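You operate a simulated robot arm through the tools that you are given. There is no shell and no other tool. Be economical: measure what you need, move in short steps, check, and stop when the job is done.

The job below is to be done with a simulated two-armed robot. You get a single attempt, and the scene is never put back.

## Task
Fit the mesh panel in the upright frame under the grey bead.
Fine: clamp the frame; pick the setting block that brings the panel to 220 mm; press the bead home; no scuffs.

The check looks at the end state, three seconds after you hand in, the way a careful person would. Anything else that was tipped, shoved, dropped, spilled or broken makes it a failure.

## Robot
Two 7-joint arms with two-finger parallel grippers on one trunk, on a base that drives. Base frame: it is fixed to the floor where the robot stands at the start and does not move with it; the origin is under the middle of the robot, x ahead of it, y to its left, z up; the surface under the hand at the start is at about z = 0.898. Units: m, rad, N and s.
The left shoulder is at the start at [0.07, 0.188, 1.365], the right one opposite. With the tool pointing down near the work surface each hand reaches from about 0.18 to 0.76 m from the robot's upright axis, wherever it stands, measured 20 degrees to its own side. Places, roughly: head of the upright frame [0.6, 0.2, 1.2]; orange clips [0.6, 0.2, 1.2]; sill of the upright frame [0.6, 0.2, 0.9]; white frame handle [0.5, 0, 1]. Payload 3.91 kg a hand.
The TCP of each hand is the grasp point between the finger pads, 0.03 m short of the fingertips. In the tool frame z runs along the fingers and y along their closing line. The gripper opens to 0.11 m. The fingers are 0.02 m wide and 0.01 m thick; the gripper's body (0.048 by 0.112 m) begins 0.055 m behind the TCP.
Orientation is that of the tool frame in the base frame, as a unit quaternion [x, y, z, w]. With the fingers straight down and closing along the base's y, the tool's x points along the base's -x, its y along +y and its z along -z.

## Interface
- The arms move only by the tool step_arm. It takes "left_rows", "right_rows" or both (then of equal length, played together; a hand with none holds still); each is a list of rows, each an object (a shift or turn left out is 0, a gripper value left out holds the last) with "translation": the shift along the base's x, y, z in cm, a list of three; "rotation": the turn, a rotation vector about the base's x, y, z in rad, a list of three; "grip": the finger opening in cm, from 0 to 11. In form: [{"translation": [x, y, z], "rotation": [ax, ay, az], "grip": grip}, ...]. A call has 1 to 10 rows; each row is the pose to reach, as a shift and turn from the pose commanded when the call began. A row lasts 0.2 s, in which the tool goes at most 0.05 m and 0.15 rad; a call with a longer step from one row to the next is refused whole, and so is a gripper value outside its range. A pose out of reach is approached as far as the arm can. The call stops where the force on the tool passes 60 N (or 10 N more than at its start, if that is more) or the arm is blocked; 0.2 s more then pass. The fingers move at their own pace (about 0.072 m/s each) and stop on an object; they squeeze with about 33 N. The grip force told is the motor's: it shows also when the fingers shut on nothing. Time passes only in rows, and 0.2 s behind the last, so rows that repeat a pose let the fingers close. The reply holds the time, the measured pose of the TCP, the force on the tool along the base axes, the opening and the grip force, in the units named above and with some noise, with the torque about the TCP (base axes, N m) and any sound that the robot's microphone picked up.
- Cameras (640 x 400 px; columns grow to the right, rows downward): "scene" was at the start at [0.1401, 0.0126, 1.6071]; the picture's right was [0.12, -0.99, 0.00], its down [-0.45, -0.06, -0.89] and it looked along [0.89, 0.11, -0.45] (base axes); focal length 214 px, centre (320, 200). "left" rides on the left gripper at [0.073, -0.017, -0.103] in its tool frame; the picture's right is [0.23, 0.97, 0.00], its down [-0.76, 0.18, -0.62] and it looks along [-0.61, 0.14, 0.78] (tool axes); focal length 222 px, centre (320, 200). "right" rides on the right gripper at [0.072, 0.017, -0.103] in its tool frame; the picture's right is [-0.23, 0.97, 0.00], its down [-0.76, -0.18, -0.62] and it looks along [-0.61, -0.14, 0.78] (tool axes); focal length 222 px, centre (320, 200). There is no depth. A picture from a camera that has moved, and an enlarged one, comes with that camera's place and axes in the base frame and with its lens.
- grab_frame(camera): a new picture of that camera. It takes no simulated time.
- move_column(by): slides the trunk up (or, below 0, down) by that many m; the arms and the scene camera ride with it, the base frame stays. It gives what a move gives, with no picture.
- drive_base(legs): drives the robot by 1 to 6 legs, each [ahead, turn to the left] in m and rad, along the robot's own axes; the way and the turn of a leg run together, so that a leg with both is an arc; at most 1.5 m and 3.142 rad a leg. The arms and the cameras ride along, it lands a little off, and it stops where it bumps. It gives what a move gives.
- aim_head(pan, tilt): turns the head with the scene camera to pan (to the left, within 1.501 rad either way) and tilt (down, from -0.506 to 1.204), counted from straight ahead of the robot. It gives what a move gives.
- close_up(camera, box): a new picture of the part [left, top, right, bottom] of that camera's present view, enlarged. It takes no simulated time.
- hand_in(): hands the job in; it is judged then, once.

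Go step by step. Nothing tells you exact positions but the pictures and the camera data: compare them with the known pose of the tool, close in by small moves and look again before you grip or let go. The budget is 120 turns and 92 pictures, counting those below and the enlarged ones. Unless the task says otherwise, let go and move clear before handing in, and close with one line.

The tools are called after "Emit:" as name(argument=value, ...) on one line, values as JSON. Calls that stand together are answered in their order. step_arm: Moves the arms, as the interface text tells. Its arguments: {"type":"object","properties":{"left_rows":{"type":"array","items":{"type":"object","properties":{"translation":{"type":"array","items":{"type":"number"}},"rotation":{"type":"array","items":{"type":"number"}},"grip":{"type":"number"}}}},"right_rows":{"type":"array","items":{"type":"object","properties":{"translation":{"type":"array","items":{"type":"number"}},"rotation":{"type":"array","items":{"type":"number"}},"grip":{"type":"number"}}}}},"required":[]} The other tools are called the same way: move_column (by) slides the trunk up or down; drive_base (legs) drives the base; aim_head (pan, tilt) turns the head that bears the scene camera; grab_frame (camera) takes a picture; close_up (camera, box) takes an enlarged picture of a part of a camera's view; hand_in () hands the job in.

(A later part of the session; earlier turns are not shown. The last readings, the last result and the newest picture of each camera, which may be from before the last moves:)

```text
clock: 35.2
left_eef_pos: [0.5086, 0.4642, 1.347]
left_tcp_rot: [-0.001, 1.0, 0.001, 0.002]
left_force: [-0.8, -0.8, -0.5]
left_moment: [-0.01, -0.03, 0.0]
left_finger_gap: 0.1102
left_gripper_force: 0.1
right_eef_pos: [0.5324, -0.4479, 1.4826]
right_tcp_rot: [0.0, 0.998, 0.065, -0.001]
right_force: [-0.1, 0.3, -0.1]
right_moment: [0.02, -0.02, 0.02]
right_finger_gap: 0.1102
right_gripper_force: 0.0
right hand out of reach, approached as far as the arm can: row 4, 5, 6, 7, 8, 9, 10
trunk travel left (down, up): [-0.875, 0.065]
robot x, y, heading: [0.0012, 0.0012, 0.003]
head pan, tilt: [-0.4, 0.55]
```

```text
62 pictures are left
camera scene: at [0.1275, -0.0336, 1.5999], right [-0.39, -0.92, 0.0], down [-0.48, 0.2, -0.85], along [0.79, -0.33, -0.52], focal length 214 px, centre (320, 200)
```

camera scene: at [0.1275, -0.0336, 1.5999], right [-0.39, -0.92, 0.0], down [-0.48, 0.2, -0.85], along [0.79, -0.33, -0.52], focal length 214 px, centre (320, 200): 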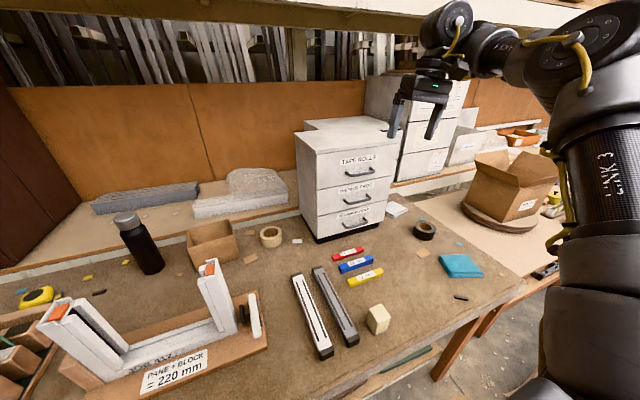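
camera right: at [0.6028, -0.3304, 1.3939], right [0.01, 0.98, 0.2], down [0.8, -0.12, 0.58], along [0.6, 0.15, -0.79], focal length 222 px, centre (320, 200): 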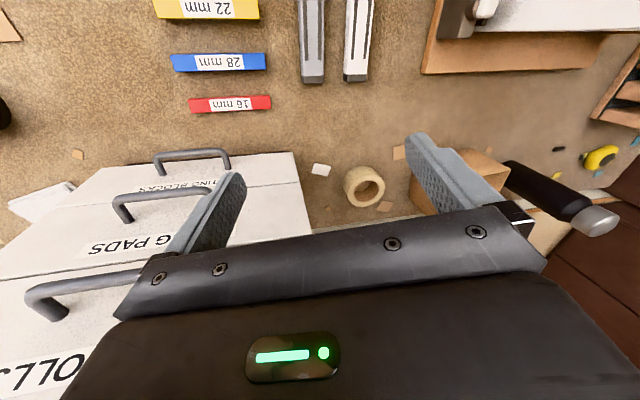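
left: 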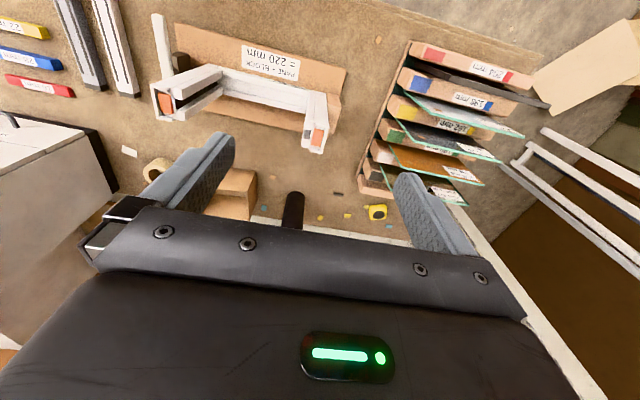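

The elbow is now up and bent. Lower and pull in.

Emit:
step_arm(right_rows=[{"translation": [-1, 2, -3], "rotation": [-0.06, 0, 0]}, {"translation": [-2, 4, -6], "rotation": [-0.13, 0, 0]}, {"translation": [-3, 6, -9], "rotation": [-0.13, 0, 0]}, {"translation": [-5, 8, -12], "rotation": [-0.13, 0, 0]}, {"translation": [-7, 10, -15], "rotation": [-0.13, 0, 0]}, {"translation": [-9, 12, -18], "rotation": [-0.13, 0, 0]}])

Emit:
grab_frame(camera="right")

```text
clock: 36.6
left_eef_pos: [0.5126, 0.4635, 1.3456]
left_tcp_rot: [0.0, 1.0, 0.001, 0.002]
left_force: [0.2, 0.3, -0.2]
left_moment: [0.0, 0.02, 0.0]
left_finger_gap: 0.1099
left_gripper_force: 0.1
right_eef_pos: [0.5367, -0.4681, 1.4725]
right_tcp_rot: [0.0, 0.999, 0.046, -0.005]
right_force: [-0.7, 0.2, 0.5]
right_moment: [0.0, 0.04, -0.02]
right_finger_gap: 0.1098
right_gripper_force: 0.2
right hand out of reach, approached as far as the arm can: row 1, 2, 3, 4, 5, 6
trunk travel left (down, up): [-0.875, 0.065]
robot x, y, heading: [0.003, -0.0019, 0.004]
head pan, tilt: [-0.4, 0.55]
```

```text
61 pictures are left
camera right: at [0.4636, -0.4611, 1.5777], right [0.23, 0.97, 0.09], down [0.77, -0.23, 0.6], along [0.6, -0.07, -0.8], focal length 222 px, centre (320, 200)
```

right: 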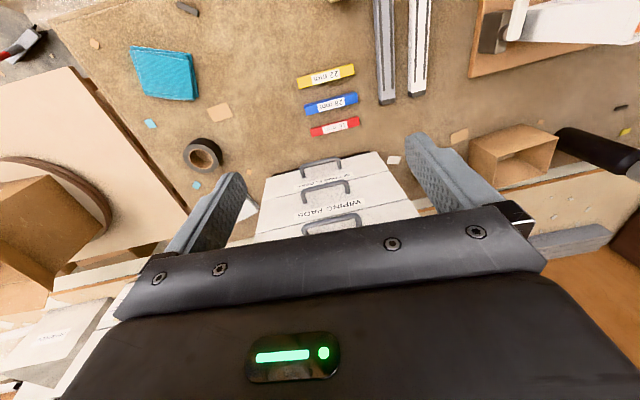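

Still limited. I'll probe yaw to see which wrist direction frees it.

Emit:
step_arm(right_rows=[{"rotation": [0, 0, -0.13]}, {"rotation": [0, 0, -0.26]}, {"rotation": [0, 0, -0.39]}, {"rotation": [0, 0, -0.52]}, {"rotation": [0, 0, -0.65]}, {"rotation": [0, 0, -0.78]}])

Emit:
step_arm(right_rows=[{"translation": [-1, 2, -3]}, {"translation": [-2, 4, -6]}, {"translation": [-3, 6, -9]}, {"translation": [-4, 8, -12]}])

Emit:
grab_frame(camera="scene")

```text
clock: 38.0
left_eef_pos: [0.5127, 0.4646, 1.3464]
left_tcp_rot: [0.0, 1.0, 0.0, 0.001]
left_force: [-0.4, -0.3, -0.3]
left_moment: [0.0, 0.01, -0.02]
left_finger_gap: 0.1101
left_gripper_force: 0.0
right_eef_pos: [0.5496, -0.4793, 1.4811]
right_tcp_rot: [0.38, 0.924, 0.045, 0.011]
right_force: [-0.5, 0.2, 0.6]
right_moment: [0.0, -0.03, 0.02]
right_finger_gap: 0.11
right_gripper_force: 0.0
right hand out of reach, approached as far as the arm can: row 1, 2, 3, 4, 5, 6
trunk travel left (down, up): [-0.875, 0.065]
robot x, y, heading: [-0.001, 0.001, 0.003]
head pan, tilt: [-0.4, 0.55]
```

```text
clock: 39.0
left_eef_pos: [0.5123, 0.4628, 1.346]
left_tcp_rot: [0.001, 1.0, 0.001, 0.001]
left_force: [-0.5, 0.7, 0.3]
left_moment: [-0.01, 0.0, 0.01]
left_finger_gap: 0.1099
left_gripper_force: 0.0
right_eef_pos: [0.5626, -0.48, 1.4695]
right_tcp_rot: [0.38, 0.924, 0.048, 0.011]
right_force: [0.6, 1.1, 0.2]
right_moment: [0.02, -0.01, 0.01]
right_finger_gap: 0.11
right_gripper_force: 0.1
right hand out of reach, approached as far as the arm can: row 1, 2, 3, 4
trunk travel left (down, up): [-0.875, 0.065]
robot x, y, heading: [-0.0016, -0.0015, 0.002]
head pan, tilt: [-0.4, 0.55]
```

```text
60 pictures are left
camera scene: at [0.1321, -0.0337, 1.5994], right [-0.39, -0.92, 0.0], down [-0.48, 0.2, -0.85], along [0.79, -0.33, -0.52], focal length 214 px, centre (320, 200)
```

scene: 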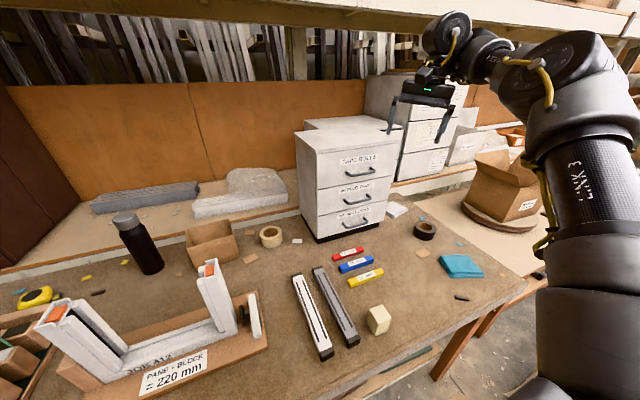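

The arm is simply stretched at its outer sphere again. I'll bring it low and horizontal (tool-down, above the blocks at z≈1.1), where curling the wrist back should force the elbow up.

Emit:
step_arm(right_rows=[{"translation": [1.5, 1.5, -4], "rotation": [-0.012, 0.003, 0.1]}, {"translation": [3, 3, -8], "rotation": [-0.024, 0.006, 0.2]}, {"translation": [4.5, 4.5, -12], "rotation": [-0.036, 0.009, 0.3]}, {"translation": [6, 6, -16], "rotation": [-0.048, 0.012, 0.4]}, {"translation": [7.5, 7.5, -20], "rotation": [-0.06, 0.015, 0.5]}, {"translation": [9, 9, -24], "rotation": [-0.072, 0.018, 0.6]}, {"translation": [10, 11, -28], "rotation": [-0.084, 0.02, 0.7]}, {"translation": [11, 13, -32], "rotation": [-0.094, 0.022, 0.778]}, {"translation": [12, 15, -35], "rotation": [-0.094, 0.022, 0.778]}])

Emit:
grab_frame(camera="scene")

```text
clock: 40.9
left_eef_pos: [0.5132, 0.4635, 1.3455]
left_tcp_rot: [0.0, 1.0, 0.0, 0.001]
left_force: [0.7, 0.4, 0.2]
left_moment: [0.0, -0.01, 0.01]
left_finger_gap: 0.1099
left_gripper_force: 0.2
right_eef_pos: [0.616, -0.5207, 1.3498]
right_tcp_rot: [0.013, 1.0, 0.005, 0.006]
right_force: [6.0, 10.3, -6.0]
right_moment: [-1.29, 0.2, -0.86]
right_finger_gap: 0.11
right_gripper_force: 0.0
right hand out of reach, approached as far as the arm can: row 1, 2, 3, 4, 5, 6, 7, 8, 9
trunk travel left (down, up): [-0.875, 0.065]
robot x, y, heading: [-0.0027, -0.0002, -0.0]
head pan, tilt: [-0.4, 0.55]
stopped in row 9 (right hand): the force on the tool passed its limit at 69 N (the readings are from after the stop); the commanded pose is now the measured one
```

```text
59 pictures are left
camera scene: at [0.1321, -0.0339, 1.5994], right [-0.39, -0.92, 0.0], down [-0.48, 0.2, -0.85], along [0.79, -0.33, -0.52], focal length 214 px, centre (320, 200)
```

scene: 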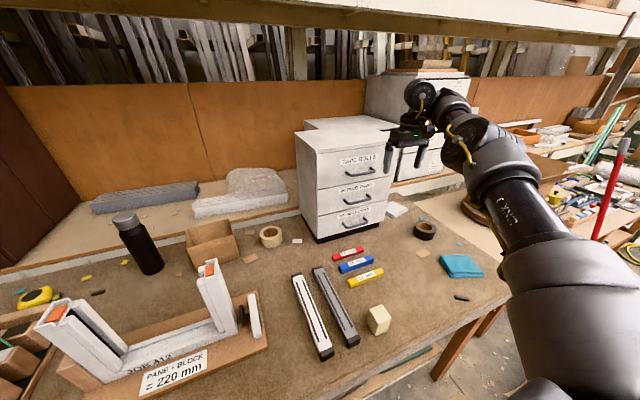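

Rather than keep fighting the right arm, I can do the job with the left arm (it's in a good posture) by turning the base. First I'll park the right arm back at its compact high starting pose.

Emit:
step_arm(right_rows=[{"translation": [-2, 2.8, 2.8]}, {"translation": [-4, 5.6, 5.6]}, {"translation": [-6, 8.6, 8.4]}, {"translation": [-8.5, 11.6, 11.2]}, {"translation": [-11, 14.6, 14]}, {"translation": [-13.5, 17.6, 16.5]}, {"translation": [-16, 21, 18.5]}, {"translation": [-18.5, 24.5, 20.5]}, {"translation": [-21, 28, 22.5]}, {"translation": [-23.5, 31.5, 24.5]}])

Emit:
step_arm(right_rows=[{"translation": [-2, 2.5, 0.7]}, {"translation": [-4, 5, 1.5]}, {"translation": [-6, 7.5, 2.3]}, {"translation": [-8, 10, 2.9]}])

```text
clock: 43.1
left_eef_pos: [0.512, 0.4648, 1.3456]
left_tcp_rot: [0.0, 1.0, 0.0, 0.001]
left_force: [0.2, 1.0, 0.4]
left_moment: [0.02, 0.02, -0.01]
left_finger_gap: 0.1099
left_gripper_force: 0.1
right_eef_pos: [0.2988, -0.2699, 1.5922]
right_tcp_rot: [0.012, 0.998, 0.054, -0.011]
right_force: [-0.1, -0.5, 0.7]
right_moment: [0.0, -0.01, -0.02]
right_finger_gap: 0.11
right_gripper_force: 0.1
right hand out of reach, approached as far as the arm can: row 1, 2, 3, 4, 5, 6, 7, 8, 9, 10
trunk travel left (down, up): [-0.875, 0.065]
robot x, y, heading: [0.0015, 0.0013, 0.005]
head pan, tilt: [-0.4, 0.55]
```

```text
clock: 44.1
left_eef_pos: [0.5136, 0.464, 1.3452]
left_tcp_rot: [0.0, 1.0, 0.001, 0.001]
left_force: [0.8, -0.3, -0.1]
left_moment: [0.01, 0.01, -0.03]
left_finger_gap: 0.11
left_gripper_force: 0.0
right_eef_pos: [0.233, -0.1913, 1.6159]
right_tcp_rot: [0.011, 0.998, 0.054, -0.012]
right_force: [-0.9, -0.1, 0.6]
right_moment: [0.01, 0.02, 0.03]
right_finger_gap: 0.11
right_gripper_force: 0.1
right hand out of reach, approached as far as the arm can: row 4
trunk travel left (down, up): [-0.875, 0.065]
robot x, y, heading: [-0.004, -0.0007, 0.004]
head pan, tilt: [-0.4, 0.55]
```

Parked compactly. One quick try at lowering the right arm from this new posture.

Emit:
step_arm(right_rows=[{"translation": [2, -3, -2]}, {"translation": [4, -6, -4]}, {"translation": [6, -9, -6]}, {"translation": [8, -12, -9]}, {"translation": [10, -15, -12]}, {"translation": [12, -17, -15]}, {"translation": [14, -18, -18]}])

Emit:
aim_head(pan=0.0, tilt=0.6)

Emit:
grab_frame(camera="scene")

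```text
clock: 45.7
left_eef_pos: [0.5165, 0.4646, 1.3437]
left_tcp_rot: [0.0, 1.0, 0.001, 0.0]
left_force: [-0.4, 0.4, -0.2]
left_moment: [0.01, 0.07, -0.01]
left_finger_gap: 0.1099
left_gripper_force: 0.1
right_eef_pos: [0.3954, -0.3888, 1.5567]
right_tcp_rot: [0.011, 0.997, 0.078, -0.017]
right_force: [0.7, 0.0, -0.9]
right_moment: [0.03, 0.06, 0.02]
right_finger_gap: 0.1099
right_gripper_force: 0.0
right hand out of reach, approached as far as the arm can: row 2, 3, 4, 5, 6, 7
trunk travel left (down, up): [-0.875, 0.065]
robot x, y, heading: [0.0017, -0.0005, -0.003]
head pan, tilt: [-0.4, 0.55]
```

```text
clock: 46.6
left_eef_pos: [0.5125, 0.4637, 1.3451]
left_tcp_rot: [0.0, 1.0, 0.001, 0.001]
left_force: [-0.4, -0.1, 0.6]
left_moment: [0.02, -0.01, 0.0]
left_finger_gap: 0.1101
left_gripper_force: 0.1
right_eef_pos: [0.391, -0.388, 1.5581]
right_tcp_rot: [0.01, 0.997, 0.077, -0.016]
right_force: [-0.9, -0.1, -0.4]
right_moment: [0.01, -0.03, 0.01]
right_finger_gap: 0.11
right_gripper_force: 0.1
trunk travel left (down, up): [-0.875, 0.065]
robot x, y, heading: [0.002, 0.0008, 0.005]
head pan, tilt: [0.0, 0.6]
```

```text
58 pictures are left
camera scene: at [0.137, 0.0014, 1.595], right [0.0, -1.0, 0.0], down [-0.56, 0.0, -0.83], along [0.83, 0.0, -0.56], focal length 214 px, centre (320, 200)
```

scene: 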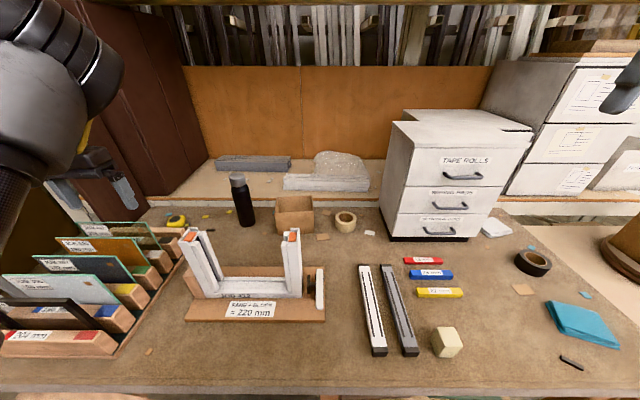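

The view is clear now. I'll turn the base right so the left arm's workspace covers the middle; the left hand swings over the frame with about 15 cm of clearance.

Emit:
drive_base(legs=[[0, -0.5]])

Emit:
aim_head(pan=0.45, tilt=0.7)

Emit:
grab_frame(camera="scene")

```text
clock: 48.4
left_eef_pos: [0.6734, 0.1615, 1.3452]
left_tcp_rot: [0.247, 0.969, 0.0, 0.0]
left_force: [-0.2, -0.3, 0.3]
left_moment: [0.0, -0.02, 0.0]
left_finger_gap: 0.11
left_gripper_force: 0.1
right_eef_pos: [0.1587, -0.5275, 1.5575]
right_tcp_rot: [0.258, 0.963, 0.078, 0.004]
right_force: [-0.6, 0.3, 0.3]
right_moment: [-0.03, -0.02, 0.0]
right_finger_gap: 0.11
right_gripper_force: 0.1
trunk travel left (down, up): [-0.875, 0.065]
robot x, y, heading: [-0.0013, 0.001, -0.501]
head pan, tilt: [0.0, 0.6]
```

```text
clock: 49.3
left_eef_pos: [0.6709, 0.1608, 1.3462]
left_tcp_rot: [0.247, 0.969, 0.0, 0.001]
left_force: [-0.4, 0.0, 0.1]
left_moment: [-0.01, 0.03, -0.02]
left_finger_gap: 0.11
left_gripper_force: 0.1
right_eef_pos: [0.156, -0.5281, 1.5585]
right_tcp_rot: [0.259, 0.963, 0.078, 0.004]
right_force: [-0.2, -0.1, 0.6]
right_moment: [0.02, 0.01, -0.02]
right_finger_gap: 0.1095
right_gripper_force: 0.1
trunk travel left (down, up): [-0.875, 0.065]
robot x, y, heading: [-0.001, -0.0025, -0.503]
head pan, tilt: [0.45, 0.7]
```

```text
57 pictures are left
camera scene: at [0.1272, -0.028, 1.5864], right [-0.05, -1.0, 0.0], down [-0.64, 0.03, -0.77], along [0.76, -0.04, -0.64], focal length 214 px, centre (320, 200)
```

scene: 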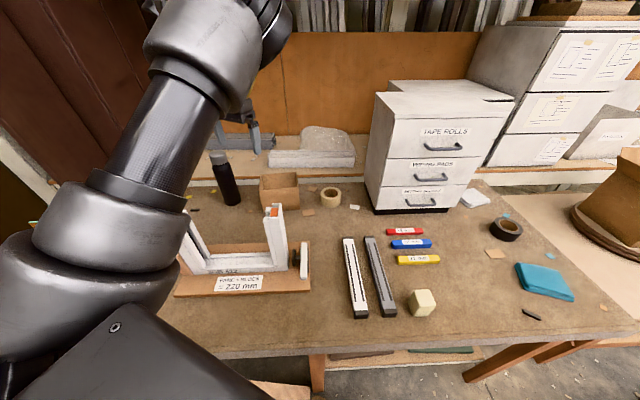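

The left arm blocks the scene view, so I'll use the wrist camera. Moving the left hand to just right of the clamp and squaring it to the bench.

Emit:
step_arm(left_rows=[{"translation": [-2.4, -4, 0], "rotation": [0, 0, 0.08]}, {"translation": [-4.8, -8, 0], "rotation": [0, 0, 0.16]}, {"translation": [-7.2, -12, 0], "rotation": [0, 0, 0.24]}, {"translation": [-9.6, -16, 0], "rotation": [0, 0, 0.32]}, {"translation": [-12, -20, 0], "rotation": [0, 0, 0.4]}, {"translation": [-14, -24, 0], "rotation": [0, 0, 0.5]}, {"translation": [-15, -25, -4], "rotation": [0, 0, 0.5]}, {"translation": [-15, -25, -8], "rotation": [0, 0, 0.5]}, {"translation": [-15, -25, -12], "rotation": [0, 0, 0.5]}])

Emit:
grab_frame(camera="left")

```text
clock: 50.4
left_eef_pos: [0.567, 0.0242, 1.2233]
left_tcp_rot: [0.066, 0.988, 0.049, -0.131]
left_force: [0.7, -0.1, 0.4]
left_moment: [0.03, -0.01, -0.05]
left_finger_gap: 0.11
left_gripper_force: 0.0
right_eef_pos: [0.1633, -0.5303, 1.5555]
right_tcp_rot: [0.257, 0.963, 0.079, 0.001]
right_force: [-0.7, 0.7, 0.0]
right_moment: [0.04, 0.04, -0.01]
right_finger_gap: 0.1099
right_gripper_force: 0.1
trunk travel left (down, up): [-0.875, 0.065]
robot x, y, heading: [-0.0019, 0.001, -0.503]
head pan, tilt: [0.45, 0.7]
stopped in row 5 (left hand): the arm was blocked; the commanded pose is now the measured one
```

```text
56 pictures are left
camera left: at [0.5195, 0.003, 1.3406], right [-0.08, 0.99, 0.14], down [0.91, 0.01, 0.41], along [0.4, 0.16, -0.9], focal length 222 px, centre (320, 200)
```

left: 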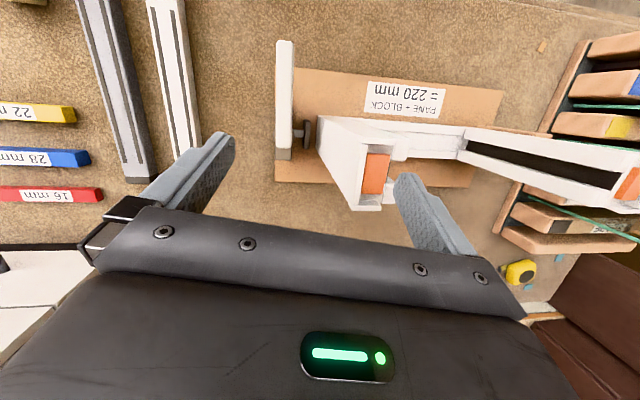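

The arm flipped posture mid-move and dropped to z 1.22 near the jamb. Force is nil; raise it straight up and check that the frame is undisturbed.

Emit:
step_arm(left_rows=[{"translation": [0, 0, 3]}, {"translation": [0, 0, 6]}, {"translation": [0, 0, 9]}])

Emit:
grab_frame(camera="left")

Emit:
grab_frame(camera="scene")

```text
clock: 51.1
left_eef_pos: [0.5635, 0.0264, 1.3124]
left_tcp_rot: [0.061, 0.988, 0.049, -0.135]
left_force: [-0.4, 0.4, 0.2]
left_moment: [0.02, 0.01, -0.02]
left_finger_gap: 0.1099
left_gripper_force: 0.0
right_eef_pos: [0.1573, -0.5301, 1.5586]
right_tcp_rot: [0.258, 0.963, 0.078, 0.004]
right_force: [-0.9, 0.3, -0.4]
right_moment: [0.0, -0.03, 0.0]
right_finger_gap: 0.1099
right_gripper_force: 0.1
trunk travel left (down, up): [-0.875, 0.065]
robot x, y, heading: [-0.0034, 0.0006, -0.497]
head pan, tilt: [0.45, 0.7]
```

```text
55 pictures are left
camera left: at [0.5175, 0.0061, 1.43], right [-0.08, 0.99, 0.14], down [0.91, 0.02, 0.4], along [0.4, 0.16, -0.9], focal length 222 px, centre (320, 200)
```

left: 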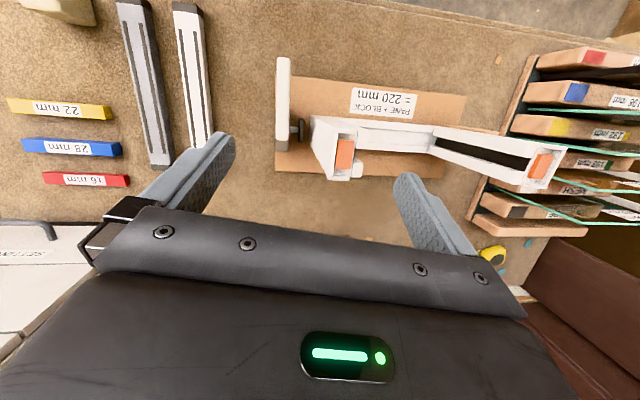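

```text
54 pictures are left
camera scene: at [0.1273, -0.0284, 1.5863], right [-0.05, -1.0, 0.0], down [-0.64, 0.03, -0.77], along [0.76, -0.04, -0.64], focal length 214 px, centre (320, 200)
```

scene: 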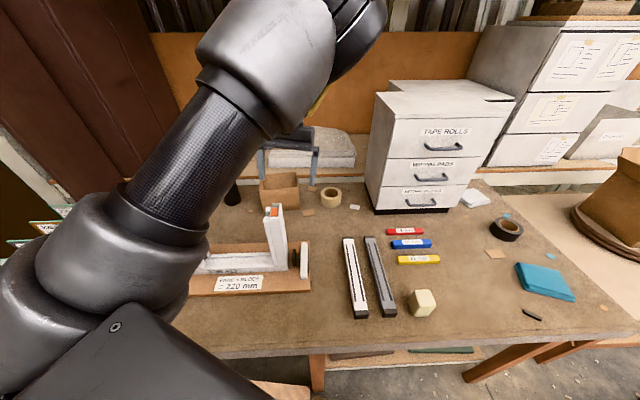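

The frame is unmoved. The arm has an inner limit near the shoulder, so I'll back the base up 10 cm for more working distance.

Emit:
drive_base(legs=[[-0.1, 0]])

Emit:
step_arm(left_rows=[{"translation": [3, 0, 0], "rotation": [0, 0.1, 0]}, {"translation": [6, -2, 0], "rotation": [0, 0.2, 0]}, {"translation": [8, -5, 0], "rotation": [0, 0.26, 0]}, {"translation": [8, -8, 0], "rotation": [0, 0.26, 0]}, {"translation": [8, -11, 0], "rotation": [0, 0.26, 0]}])

```text
clock: 52.3
left_eef_pos: [0.4827, 0.0705, 1.3101]
left_tcp_rot: [0.065, 0.987, 0.047, -0.137]
left_force: [0.9, -0.1, -0.2]
left_moment: [0.03, 0.04, 0.0]
left_finger_gap: 0.1098
left_gripper_force: 0.1
right_eef_pos: [0.0773, -0.4847, 1.5554]
right_tcp_rot: [0.258, 0.963, 0.079, 0.002]
right_force: [1.0, 0.2, 0.3]
right_moment: [0.04, 0.04, 0.0]
right_finger_gap: 0.1098
right_gripper_force: 0.1
trunk travel left (down, up): [-0.875, 0.065]
robot x, y, heading: [-0.0895, 0.0465, -0.505]
head pan, tilt: [0.45, 0.7]
```

```text
clock: 53.5
left_eef_pos: [0.4887, 0.0446, 1.264]
left_tcp_rot: [0.069, 0.963, 0.037, -0.258]
left_force: [-0.7, 0.3, -0.1]
left_moment: [0.02, 0.04, 0.0]
left_finger_gap: 0.1102
left_gripper_force: 0.1
left hand out of reach, approached as far as the arm can: row 2, 3, 4, 5
right_eef_pos: [0.0737, -0.4808, 1.5572]
right_tcp_rot: [0.258, 0.963, 0.077, 0.002]
right_force: [-0.2, 0.5, 0.2]
right_moment: [0.01, 0.0, -0.01]
right_finger_gap: 0.11
right_gripper_force: 0.0
trunk travel left (down, up): [-0.875, 0.065]
robot x, y, heading: [-0.0889, 0.0472, -0.498]
head pan, tilt: [0.45, 0.7]
```

I tilted the wrong way; correct the tool back to vertical.

Emit:
step_arm(left_rows=[{"translation": [0, 0, 1], "rotation": [0, -0.13, 0]}, {"translation": [1, 0, 2], "rotation": [-0.03, -0.26, 0]}, {"translation": [3, 0, 3], "rotation": [-0.06, -0.39, 0.05]}, {"translation": [5, 0, 4], "rotation": [-0.1, -0.51, 0.1]}, {"translation": [7, 0, 5], "rotation": [-0.1, -0.51, 0.14]}])

```text
clock: 54.7
left_eef_pos: [0.5594, 0.048, 1.3131]
left_tcp_rot: [0.004, 1.0, -0.012, -0.008]
left_force: [0.6, 0.4, 0.4]
left_moment: [0.0, -0.01, 0.0]
left_finger_gap: 0.1101
left_gripper_force: 0.0
right_eef_pos: [0.0694, -0.4811, 1.5573]
right_tcp_rot: [0.26, 0.962, 0.079, 0.003]
right_force: [0.2, 0.4, 0.4]
right_moment: [0.01, 0.01, 0.03]
right_finger_gap: 0.1099
right_gripper_force: 0.1
trunk travel left (down, up): [-0.875, 0.065]
robot x, y, heading: [-0.0863, 0.0468, -0.505]
head pan, tilt: [0.45, 0.7]
```

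Good. Now move right of the clamp and lower for a close camera view.

Emit:
step_arm(left_rows=[{"translation": [0, -4, 0]}, {"translation": [0, -8, 0]}, {"translation": [0, -12, 0]}, {"translation": [0, -16, -1]}, {"translation": [-1, -17, -5]}, {"translation": [-2, -17, -9]}, {"translation": [-3, -17, -13]}])

Emit:
grab_frame(camera="left")

```text
clock: 56.3
left_eef_pos: [0.5378, -0.1169, 1.1855]
left_tcp_rot: [0.003, 1.0, -0.015, -0.012]
left_force: [-0.3, 0.5, -0.6]
left_moment: [0.0, 0.02, 0.02]
left_finger_gap: 0.1101
left_gripper_force: 0.1
left hand out of reach, approached as far as the arm can: row 7
right_eef_pos: [0.072, -0.4792, 1.558]
right_tcp_rot: [0.258, 0.963, 0.077, 0.003]
right_force: [0.5, 0.5, 0.0]
right_moment: [0.0, 0.0, -0.01]
right_finger_gap: 0.1103
right_gripper_force: 0.2
trunk travel left (down, up): [-0.875, 0.065]
robot x, y, heading: [-0.0873, 0.0447, -0.497]
head pan, tilt: [0.45, 0.7]
```

```text
53 pictures are left
camera left: at [0.4673, -0.1297, 1.2912], right [-0.22, 0.97, -0.02], down [0.78, 0.19, 0.6], along [0.59, 0.11, -0.8], focal length 222 px, centre (320, 200)
```

left: 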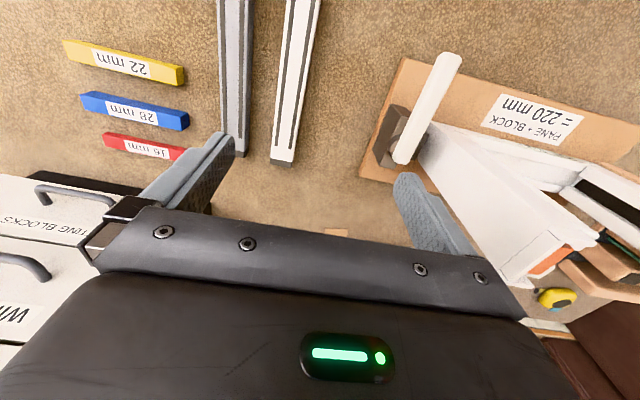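

Emit:
close_up(camera="left", box=[350, 40, 490, 190])

Emit:
close_up(camera="scene", box=[250, 200, 330, 310])

```text
2.67 times, centred on (420, 115) of left
camera zoom: at [0.4673, -0.1297, 1.2912], right [-0.22, 0.97, -0.02], down [0.78, 0.19, 0.6], along [0.59, 0.11, -0.8], focal length 592 px, centre (53, 427)
```

zoom: 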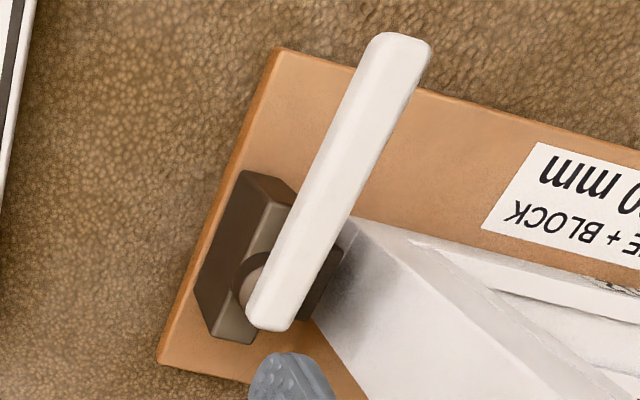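

```text
3.64 times, centred on (290, 255) of scene
camera zoom: at [0.0418, 0.0218, 1.5863], right [-0.05, -1.0, 0.0], down [-0.64, 0.03, -0.76], along [0.76, -0.04, -0.64], focal length 780 px, centre (429, 0)
```

zoom: 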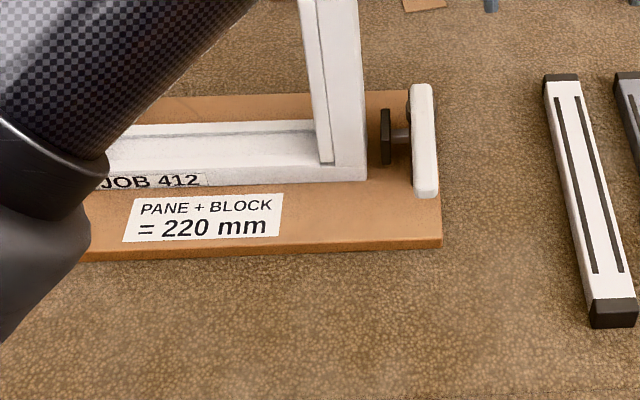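

The lever is a horizontal bar at z≈1.01 running forward from a bracket at x≈0.57. I'll yaw the hand to view it from the side and see how it pivots.

Emit:
step_arm(left_rows=[{"rotation": [0, 0, 0.14], "translation": [0.5, -1, 0]}, {"rotation": [0, 0, 0.28], "translation": [1, -2, 0]}, {"rotation": [0, 0, 0.42], "translation": [1, -3, 0]}, {"rotation": [0, 0, 0.56], "translation": [1, -4, 0]}, {"rotation": [0, 0, 0.7], "translation": [1, -5, 0]}, {"rotation": [0, 0, 0.84], "translation": [1, -5, -2]}, {"rotation": [0, 0, 0.98], "translation": [1, -5, -4]}, {"rotation": [0, 0, 1.12], "translation": [1, -5, -6]}, {"rotation": [0, 0, 1.26], "translation": [1, -5, -8]}, {"rotation": [0, 0, 1.4], "translation": [1, -5, -10]}])

Emit:
grab_frame(camera="left")

```text
clock: 58.5
left_eef_pos: [0.5541, -0.1627, 1.0946]
left_tcp_rot: [-0.629, 0.778, -0.015, 0.001]
left_force: [0.3, -0.4, -0.5]
left_moment: [0.01, 0.0, 0.01]
left_finger_gap: 0.11
left_gripper_force: 0.0
left hand out of reach, approached as far as the arm can: row 8, 9, 10
right_eef_pos: [0.0696, -0.4813, 1.557]
right_tcp_rot: [0.258, 0.963, 0.079, 0.003]
right_force: [-0.3, -1.1, 0.0]
right_moment: [0.0, -0.01, -0.01]
right_finger_gap: 0.1102
right_gripper_force: 0.1
trunk travel left (down, up): [-0.875, 0.065]
robot x, y, heading: [-0.0857, 0.0483, -0.499]
head pan, tilt: [0.45, 0.7]
```

```text
50 pictures are left
camera left: at [0.5521, -0.2359, 1.1988], right [-1.0, -0.02, -0.02], down [-0.03, 0.79, 0.61], along [0.01, 0.61, -0.79], focal length 222 px, centre (320, 200)
```

left: 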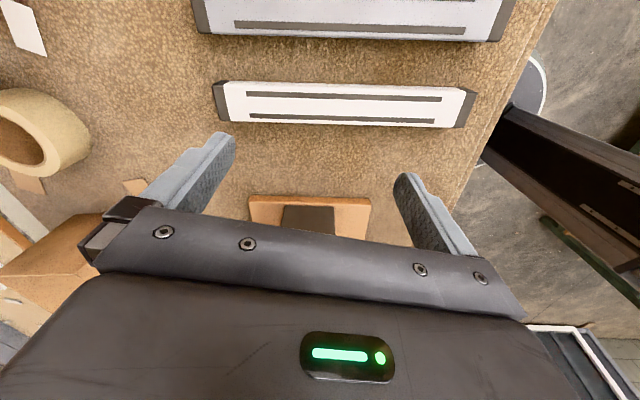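

The wrist camera can't see sideways. From the views so far it looks like a lever on a shaft along y, swinging in the vertical x–z plane. I'll yaw back and come over the lever's front end.

Emit:
step_arm(left_rows=[{"rotation": [0, 0, -0.14], "translation": [0, 0, 2]}, {"rotation": [0, 0, -0.28], "translation": [0, 0, 4]}, {"rotation": [0, 0, -0.42], "translation": [-0.5, 2, 5]}, {"rotation": [0, 0, -0.56], "translation": [-1, 4, 5]}, {"rotation": [0, 0, -0.7], "translation": [-2, 6, 5]}, {"rotation": [0, 0, -0.84], "translation": [-3, 8, 5]}, {"rotation": [0, 0, -0.98], "translation": [-4, 10, 5]}, {"rotation": [0, 0, -1.12], "translation": [-5, 12, 5]}, {"rotation": [0, 0, -1.25], "translation": [-6, 14, 5]}, {"rotation": [0, 0, -1.36], "translation": [-6.4, 15.5, 5]}])

Emit:
grab_frame(camera="left")

```text
clock: 60.7
left_eef_pos: [0.4968, 0.0048, 1.1389]
left_tcp_rot: [-0.024, 1.0, -0.013, -0.016]
left_force: [0.1, 0.7, 0.2]
left_moment: [0.0, 0.0, -0.01]
left_finger_gap: 0.11
left_gripper_force: 0.0
left hand out of reach, approached as far as the arm can: row 4, 5, 6, 7, 8, 9, 10
right_eef_pos: [0.0696, -0.4798, 1.557]
right_tcp_rot: [0.258, 0.963, 0.078, 0.004]
right_force: [-0.1, -0.1, 0.4]
right_moment: [0.0, 0.03, 0.02]
right_finger_gap: 0.11
right_gripper_force: 0.1
trunk travel left (down, up): [-0.875, 0.065]
robot x, y, heading: [-0.0855, 0.0476, -0.498]
head pan, tilt: [0.45, 0.7]
```

```text
49 pictures are left
camera left: at [0.4272, -0.0137, 1.245], right [-0.27, 0.96, -0.02], down [0.77, 0.23, 0.59], along [0.57, 0.15, -0.8], focal length 222 px, centre (320, 200)
```

left: 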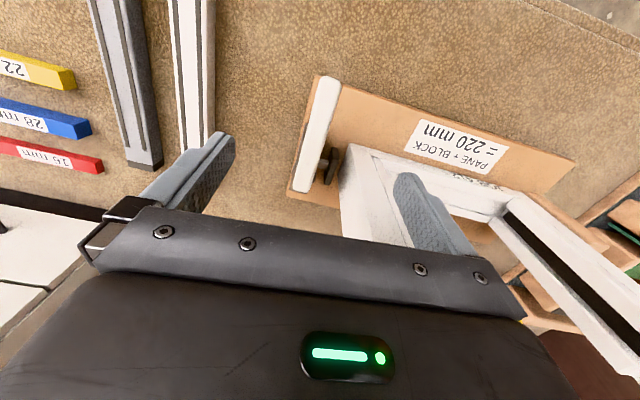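

The lever bar runs x 0.461–0.584 at y≈0.004, z≈1.01; the hand is centred over it. I'll narrow the fingers and descend around the front part.

Emit:
step_arm(left_rows=[{"translation": [-0.3, 0, -2], "grip": 6}, {"translation": [-0.6, 0, -4], "grip": 6}, {"translation": [-0.9, 0, -6], "grip": 6}, {"translation": [-1.2, 0, -8], "grip": 6}, {"translation": [-1.2, 0, -10], "grip": 6}, {"translation": [-1.2, 0, -12], "grip": 6}])

Emit:
grab_frame(camera="left")

```text
clock: 62.1
left_eef_pos: [0.488, 0.0017, 1.0236]
left_tcp_rot: [-0.015, 1.0, -0.012, -0.009]
left_force: [-0.2, 0.5, 0.2]
left_moment: [0.0, -0.01, -0.03]
left_finger_gap: 0.0601
left_gripper_force: 0.1
left hand out of reach, approached as far as the arm can: row 1, 2, 3, 4, 5, 6
right_eef_pos: [0.0705, -0.4813, 1.5573]
right_tcp_rot: [0.258, 0.963, 0.079, 0.004]
right_force: [1.0, 0.7, -0.3]
right_moment: [-0.05, 0.02, -0.03]
right_finger_gap: 0.11
right_gripper_force: 0.0
trunk travel left (down, up): [-0.875, 0.065]
robot x, y, heading: [-0.087, 0.0459, -0.503]
head pan, tilt: [0.45, 0.7]
```

```text
48 pictures are left
camera left: at [0.4173, -0.0158, 1.1289], right [-0.26, 0.97, -0.02], down [0.77, 0.22, 0.6], along [0.59, 0.14, -0.8], focal length 222 px, centre (320, 200)
```

left: 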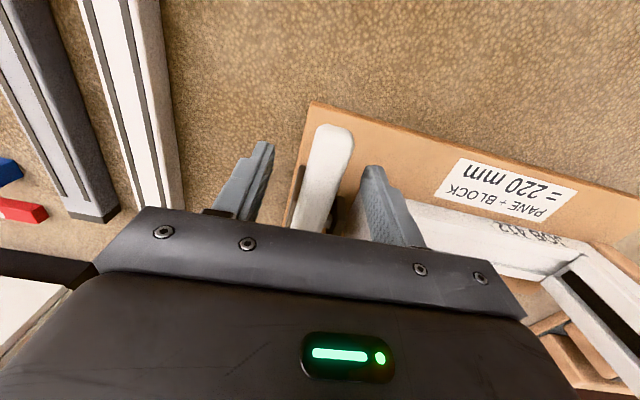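

The bar is between the fingers. Lower 2 cm and close gently.

Emit:
step_arm(left_rows=[{"translation": [0, 0, -1]}, {"translation": [0, 0, -2]}, {"translation": [0, 0, -2], "grip": 0}, {"translation": [0, 0, -2], "grip": 0}, {"translation": [0, 0, -2], "grip": 0}])

Emit:
close_up(camera="left", box=[220, 90, 440, 250])

```text
clock: 63.3
left_eef_pos: [0.4892, -0.0004, 1.0044]
left_tcp_rot: [-0.014, 1.0, -0.012, -0.008]
left_force: [1.5, -5.2, -0.5]
left_moment: [1.04, 0.13, -0.54]
left_finger_gap: 0.0218
left_gripper_force: 44.8
right_eef_pos: [0.0702, -0.4829, 1.5569]
right_tcp_rot: [0.258, 0.963, 0.078, 0.003]
right_force: [0.1, 0.4, 0.0]
right_moment: [0.01, 0.01, -0.01]
right_finger_gap: 0.11
right_gripper_force: 0.0
trunk travel left (down, up): [-0.875, 0.065]
robot x, y, heading: [-0.0891, 0.0489, -0.504]
head pan, tilt: [0.45, 0.7]
```

```text
2.50 times, centred on (330, 170) of left
camera zoom: at [0.4174, -0.0177, 1.1087], right [-0.26, 0.97, -0.02], down [0.77, 0.22, 0.61], along [0.59, 0.14, -0.8], focal length 555 px, centre (295, 275)
```

zoom: 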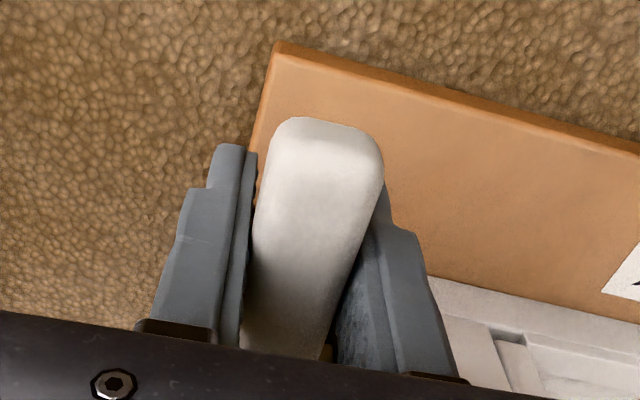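

Gripped (22 mm). Try lifting slightly to see whether it swings upward.

Emit:
step_arm(left_rows=[{"translation": [0, 0, 0.5]}, {"translation": [0, 0, 1]}, {"translation": [0, 0, 1.5]}])

```text
clock: 64.0
left_eef_pos: [0.49, 0.0002, 1.0077]
left_tcp_rot: [-0.014, 1.0, -0.012, -0.016]
left_force: [9.8, -6.3, -28.2]
left_moment: [0.81, -0.64, -0.59]
left_finger_gap: 0.022
left_gripper_force: 44.5
right_eef_pos: [0.0768, -0.4826, 1.5562]
right_tcp_rot: [0.259, 0.963, 0.078, 0.002]
right_force: [0.6, -0.9, -0.2]
right_moment: [-0.03, 0.05, 0.02]
right_finger_gap: 0.11
right_gripper_force: 0.2
trunk travel left (down, up): [-0.875, 0.065]
robot x, y, heading: [-0.0853, 0.0524, -0.498]
head pan, tilt: [0.45, 0.7]
stopped in row 3 (left hand): the force on the tool passed its limit at 67 N (the readings are from after the stop); the commanded pose is now the measured one
```

Upward is resisted. Try downward.

Emit:
step_arm(left_rows=[{"translation": [0, 0, -0.4]}, {"translation": [0, 0, -0.9]}, {"translation": [0, 0, -1.4]}, {"translation": [0, 0, -1.9]}])

```text
clock: 65.0
left_eef_pos: [0.4825, -0.0016, 0.9951]
left_tcp_rot: [-0.013, 1.0, -0.012, -0.012]
left_force: [2.9, -6.6, 33.3]
left_moment: [0.93, -0.11, -0.79]
left_finger_gap: 0.0218
left_gripper_force: 45.7
right_eef_pos: [0.0656, -0.4816, 1.5571]
right_tcp_rot: [0.259, 0.963, 0.079, 0.003]
right_force: [-0.3, -0.4, -0.5]
right_moment: [-0.02, 0.0, -0.01]
right_finger_gap: 0.1099
right_gripper_force: 0.0
trunk travel left (down, up): [-0.875, 0.065]
robot x, y, heading: [-0.0875, 0.0412, -0.506]
head pan, tilt: [0.45, 0.7]
```

Neither way moves freely. Return to neutral height and try pushing sideways toward the frame (+y), which could be a slide or a vertical-axis swing.

Emit:
step_arm(left_rows=[{"translation": [0, 0, 0.9]}, {"translation": [0, 0.4, 0.9]}, {"translation": [0, 0.8, 0.9]}, {"translation": [0, 1.2, 0.9]}, {"translation": [0, 1.6, 0.9]}])

Emit:
grab_frame(camera="left")

```text
clock: 66.2
left_eef_pos: [0.4822, 0.0018, 0.9994]
left_tcp_rot: [-0.013, 1.0, -0.013, -0.018]
left_force: [-9.6, -48.0, -30.1]
left_moment: [1.59, -0.4, -1.12]
left_finger_gap: 0.0228
left_gripper_force: 45.0
right_eef_pos: [0.0726, -0.4939, 1.552]
right_tcp_rot: [0.259, 0.962, 0.082, 0.003]
right_force: [-0.8, 1.0, -0.6]
right_moment: [0.0, -0.01, -0.01]
right_finger_gap: 0.1101
right_gripper_force: 0.0
trunk travel left (down, up): [-0.875, 0.065]
robot x, y, heading: [-0.0888, 0.0461, -0.504]
head pan, tilt: [0.45, 0.7]
```

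```text
46 pictures are left
camera left: at [0.4132, -0.0133, 1.1047], right [-0.25, 0.97, -0.02], down [0.78, 0.21, 0.59], along [0.58, 0.14, -0.81], focal length 222 px, centre (320, 200)
```

left: 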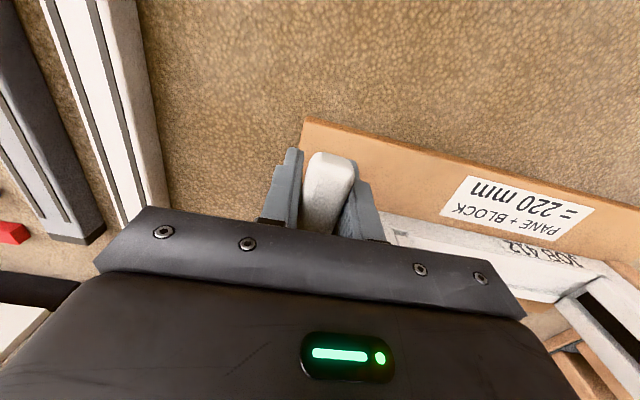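

No sideways motion either, though downward may have moved slightly. I'll check the bar's actual tilt in the scene camera.

Emit:
step_arm(left_rows=[{"translation": [0, -0.3, 0]}, {"translation": [0, -0.3, 0], "grip": 5}, {"translation": [0, -0.3, 0], "grip": 5}, {"translation": [0, -0.3, 3], "grip": 5}, {"translation": [0, -0.3, 7], "grip": 5}, {"translation": [0, -3, 11], "grip": 5}])

Emit:
close_up(camera="scene", box=[270, 210, 340, 290])

Emit:
grab_frame(camera="left")

```text
clock: 67.6
left_eef_pos: [0.4949, -0.0057, 1.1092]
left_tcp_rot: [-0.018, 1.0, -0.012, -0.016]
left_force: [0.0, 0.0, 0.7]
left_moment: [0.01, 0.0, 0.0]
left_finger_gap: 0.0501
left_gripper_force: 0.1
left hand out of reach, approached as far as the arm can: row 6
right_eef_pos: [0.0697, -0.4833, 1.5567]
right_tcp_rot: [0.259, 0.963, 0.08, 0.004]
right_force: [-0.7, -1.0, 0.0]
right_moment: [-0.01, -0.01, 0.02]
right_finger_gap: 0.11
right_gripper_force: 0.2
trunk travel left (down, up): [-0.875, 0.065]
robot x, y, heading: [-0.087, 0.0461, -0.497]
head pan, tilt: [0.45, 0.7]
```

```text
5.00 times, centred on (305, 250) of scene
camera zoom: at [0.0396, 0.018, 1.5862], right [-0.05, -1.0, 0.0], down [-0.64, 0.03, -0.77], along [0.76, -0.04, -0.64], focal length 1072 px, centre (395, -50)
```

zoom: 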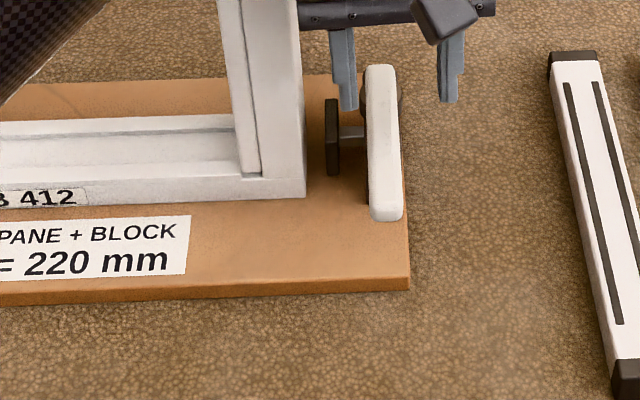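

```text
44 pictures are left
camera left: at [0.4253, -0.0236, 1.2155], right [-0.26, 0.97, -0.02], down [0.77, 0.22, 0.59], along [0.58, 0.14, -0.8], focal length 222 px, centre (320, 200)
```

left: 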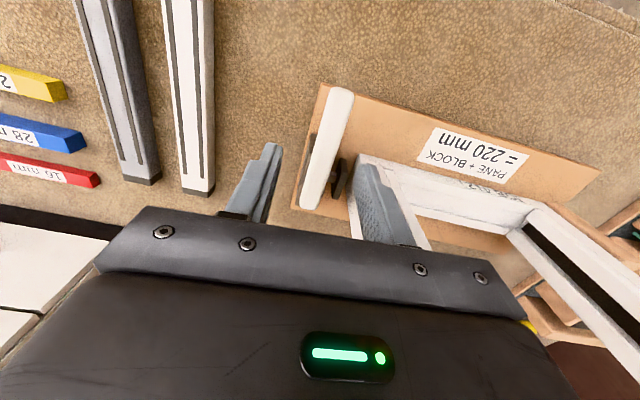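

Triangulating, the bar's tip has dropped to z≈1.00 against a rear end at ≈1.03, and the clamp pad moved slightly toward the jamb, so the lever does swing downward. I'll re-grip near its tip and drive it down along its arc.

Emit:
step_arm(left_rows=[{"translation": [-0.8, 0.7, -4], "grip": 5}, {"translation": [-1.7, 0.8, -8], "grip": 5}, {"translation": [-1.9, 0.8, -9.7], "grip": 5}, {"translation": [-1.9, 0.8, -9.7], "grip": 0}, {"translation": [-1.9, 0.8, -9.7], "grip": 0}, {"translation": [-1.9, 0.8, -10.3], "grip": 0}, {"translation": [-1.8, 0.8, -11], "grip": 0}, {"translation": [-1.6, 0.8, -11.7], "grip": 0}, {"translation": [-1.4, 0.8, -12.4], "grip": 0}, {"translation": [-1.1, 0.8, -13.1], "grip": 0}])

```text
clock: 69.4
left_eef_pos: [0.4784, 0.0008, 1.0013]
left_tcp_rot: [-0.014, 1.0, -0.015, -0.01]
left_force: [-10.3, -4.5, 21.4]
left_moment: [0.72, -0.85, -0.44]
left_finger_gap: 0.022
left_gripper_force: 45.4
left hand out of reach, approached as far as the arm can: row 2, 3, 4, 5, 6, 7
right_eef_pos: [0.0635, -0.481, 1.5573]
right_tcp_rot: [0.259, 0.963, 0.079, 0.005]
right_force: [0.7, 0.9, -0.6]
right_moment: [-0.04, -0.02, 0.01]
right_finger_gap: 0.1101
right_gripper_force: 0.0
trunk travel left (down, up): [-0.875, 0.065]
robot x, y, heading: [-0.0892, 0.0473, -0.506]
head pan, tilt: [0.45, 0.7]
stopped in row 8 (left hand): the force on the tool passed its limit at 64 N (the readings are from after the stop); the commanded pose is now the measured one
```

It moves under load. Continue more slowly.

Emit:
step_arm(left_rows=[{"translation": [0, 0, -0.3]}, {"translation": [0, 0, -0.6]}, {"translation": [0.1, 0, -0.9]}, {"translation": [0.2, 0, -1.2]}, {"translation": [0.3, 0, -1.5]}, {"translation": [0.4, 0, -1.8]}, {"translation": [0.5, 0, -2.1]}, {"translation": [0.6, 0, -2.4]}, {"translation": [0.7, 0, -2.7]}, {"translation": [0.8, 0, -3.0]}])

```text
clock: 70.0
left_eef_pos: [0.4795, 0.0004, 1.0004]
left_tcp_rot: [-0.015, 1.0, -0.017, -0.006]
left_force: [-17.3, -0.6, 36.0]
left_moment: [0.59, 0.37, -0.21]
left_finger_gap: 0.022
left_gripper_force: 45.1
right_eef_pos: [0.0601, -0.4802, 1.5586]
right_tcp_rot: [0.259, 0.963, 0.08, 0.007]
right_force: [-0.4, 1.1, 0.0]
right_moment: [0.0, 0.02, -0.04]
right_finger_gap: 0.1097
right_gripper_force: 0.1
trunk travel left (down, up): [-0.875, 0.065]
robot x, y, heading: [-0.0873, 0.0491, -0.503]
head pan, tilt: [0.45, 0.7]
stopped in row 3 (left hand): the force on the tool passed its limit at 64 N (the readings are from after the stop); the commanded pose is now the measured one
```

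Force-limited again. Let me look at the bar's present angle in both views before deciding.

Emit:
close_up(camera="scene", box=[270, 210, 340, 290])

```text
5.00 times, centred on (305, 250) of scene
camera zoom: at [0.0309, 0.0205, 1.587], right [-0.05, -1.0, 0.0], down [-0.64, 0.03, -0.77], along [0.77, -0.04, -0.64], focal length 1072 px, centre (395, -50)
```

zoom: 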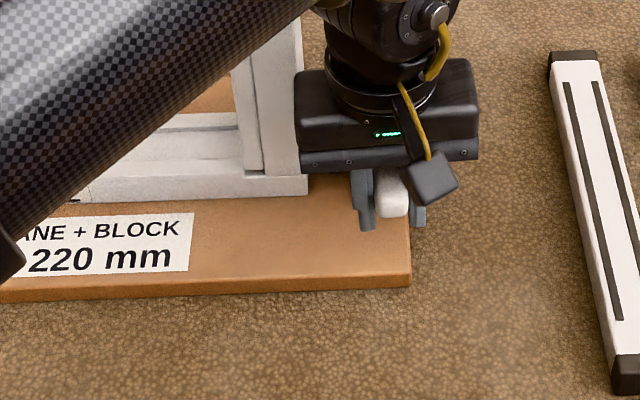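

Comparing image offsets, the bar hasn't actually rotated — the fingers just slid. I'll grip nearer its tip for more leverage and pull up slowly, turning the tool along with the bar.

Emit:
step_arm(left_rows=[{"translation": [0, 0, 0], "grip": 4}, {"translation": [-0.5, 0, 0], "grip": 4}, {"translation": [-1, 0, 0], "grip": 4}, {"translation": [-1, 0, 0], "grip": 0}, {"translation": [-1, 0, 0], "grip": 0}, {"translation": [-1, 0, 0.3], "rotation": [0, 0.04, 0], "grip": 0}, {"translation": [-0.95, 0, 0.6], "rotation": [0, 0.08, 0], "grip": 0}, {"translation": [-0.9, 0, 0.9], "rotation": [0, 0.12, 0], "grip": 0}, {"translation": [-0.85, 0, 1.2], "rotation": [0, 0.16, 0], "grip": 0}, {"translation": [-0.8, 0, 1.5], "rotation": [0, 0.2, 0], "grip": 0}])

```text
clock: 72.4
left_eef_pos: [0.478, -0.001, 1.0052]
left_tcp_rot: [-0.016, 0.993, -0.014, -0.114]
left_force: [6.2, -6.7, -26.6]
left_moment: [0.48, -1.62, -0.66]
left_finger_gap: 0.0219
left_gripper_force: 44.3
left hand out of reach, approached as far as the arm can: row 3, 4, 5
right_eef_pos: [0.0742, -0.4825, 1.5579]
right_tcp_rot: [0.258, 0.963, 0.078, 0.002]
right_force: [0.1, 0.2, 0.3]
right_moment: [0.0, -0.03, -0.04]
right_finger_gap: 0.11
right_gripper_force: 0.0
trunk travel left (down, up): [-0.875, 0.065]
robot x, y, heading: [-0.088, 0.0468, -0.501]
head pan, tilt: [0.45, 0.7]
stopped in row 10 (left hand): the force on the tool passed its limit at 61 N (the readings are from after the stop); the commanded pose is now the measured one
```

Not upward. Test the remaining directions: swing outward (-y).

Emit:
step_arm(left_rows=[{"translation": [0, 0, -0.3], "rotation": [0, -0.1, 0]}, {"translation": [0, 0, -0.4], "rotation": [0, -0.2, 0]}, {"translation": [0, -0.4, -0.4], "rotation": [0, -0.2, 0]}, {"translation": [0, -0.8, -0.4], "rotation": [0, -0.2, 0]}, {"translation": [0, -1.2, -0.4], "rotation": [0, -0.2, 0]}, {"translation": [0, -1.6, -0.4], "rotation": [0, -0.2, 0]}])

Emit:
close_up(camera="left", box=[220, 90, 440, 250])

```text
clock: 73.8
left_eef_pos: [0.478, -0.003, 1.0039]
left_tcp_rot: [-0.017, 1.0, -0.015, -0.014]
left_force: [-33.4, 10.8, 7.5]
left_moment: [0.78, -0.08, 0.93]
left_finger_gap: 0.0219
left_gripper_force: 44.7
left hand out of reach, approached as far as the arm can: row 2, 3, 4, 5, 6
right_eef_pos: [0.0609, -0.4791, 1.5602]
right_tcp_rot: [0.259, 0.963, 0.079, 0.007]
right_force: [0.1, -0.6, -0.6]
right_moment: [0.03, -0.03, 0.03]
right_finger_gap: 0.1102
right_gripper_force: 0.0
trunk travel left (down, up): [-0.875, 0.065]
robot x, y, heading: [-0.0861, 0.0482, -0.5]
head pan, tilt: [0.45, 0.7]
```

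```text
2.50 times, centred on (330, 170) of left
camera zoom: at [0.4078, -0.0188, 1.1104], right [-0.26, 0.96, -0.02], down [0.77, 0.22, 0.59], along [0.58, 0.14, -0.8], focal length 555 px, centre (295, 275)
```

zoom: 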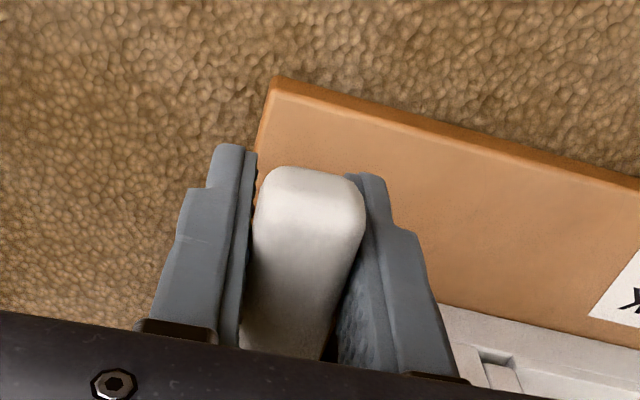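

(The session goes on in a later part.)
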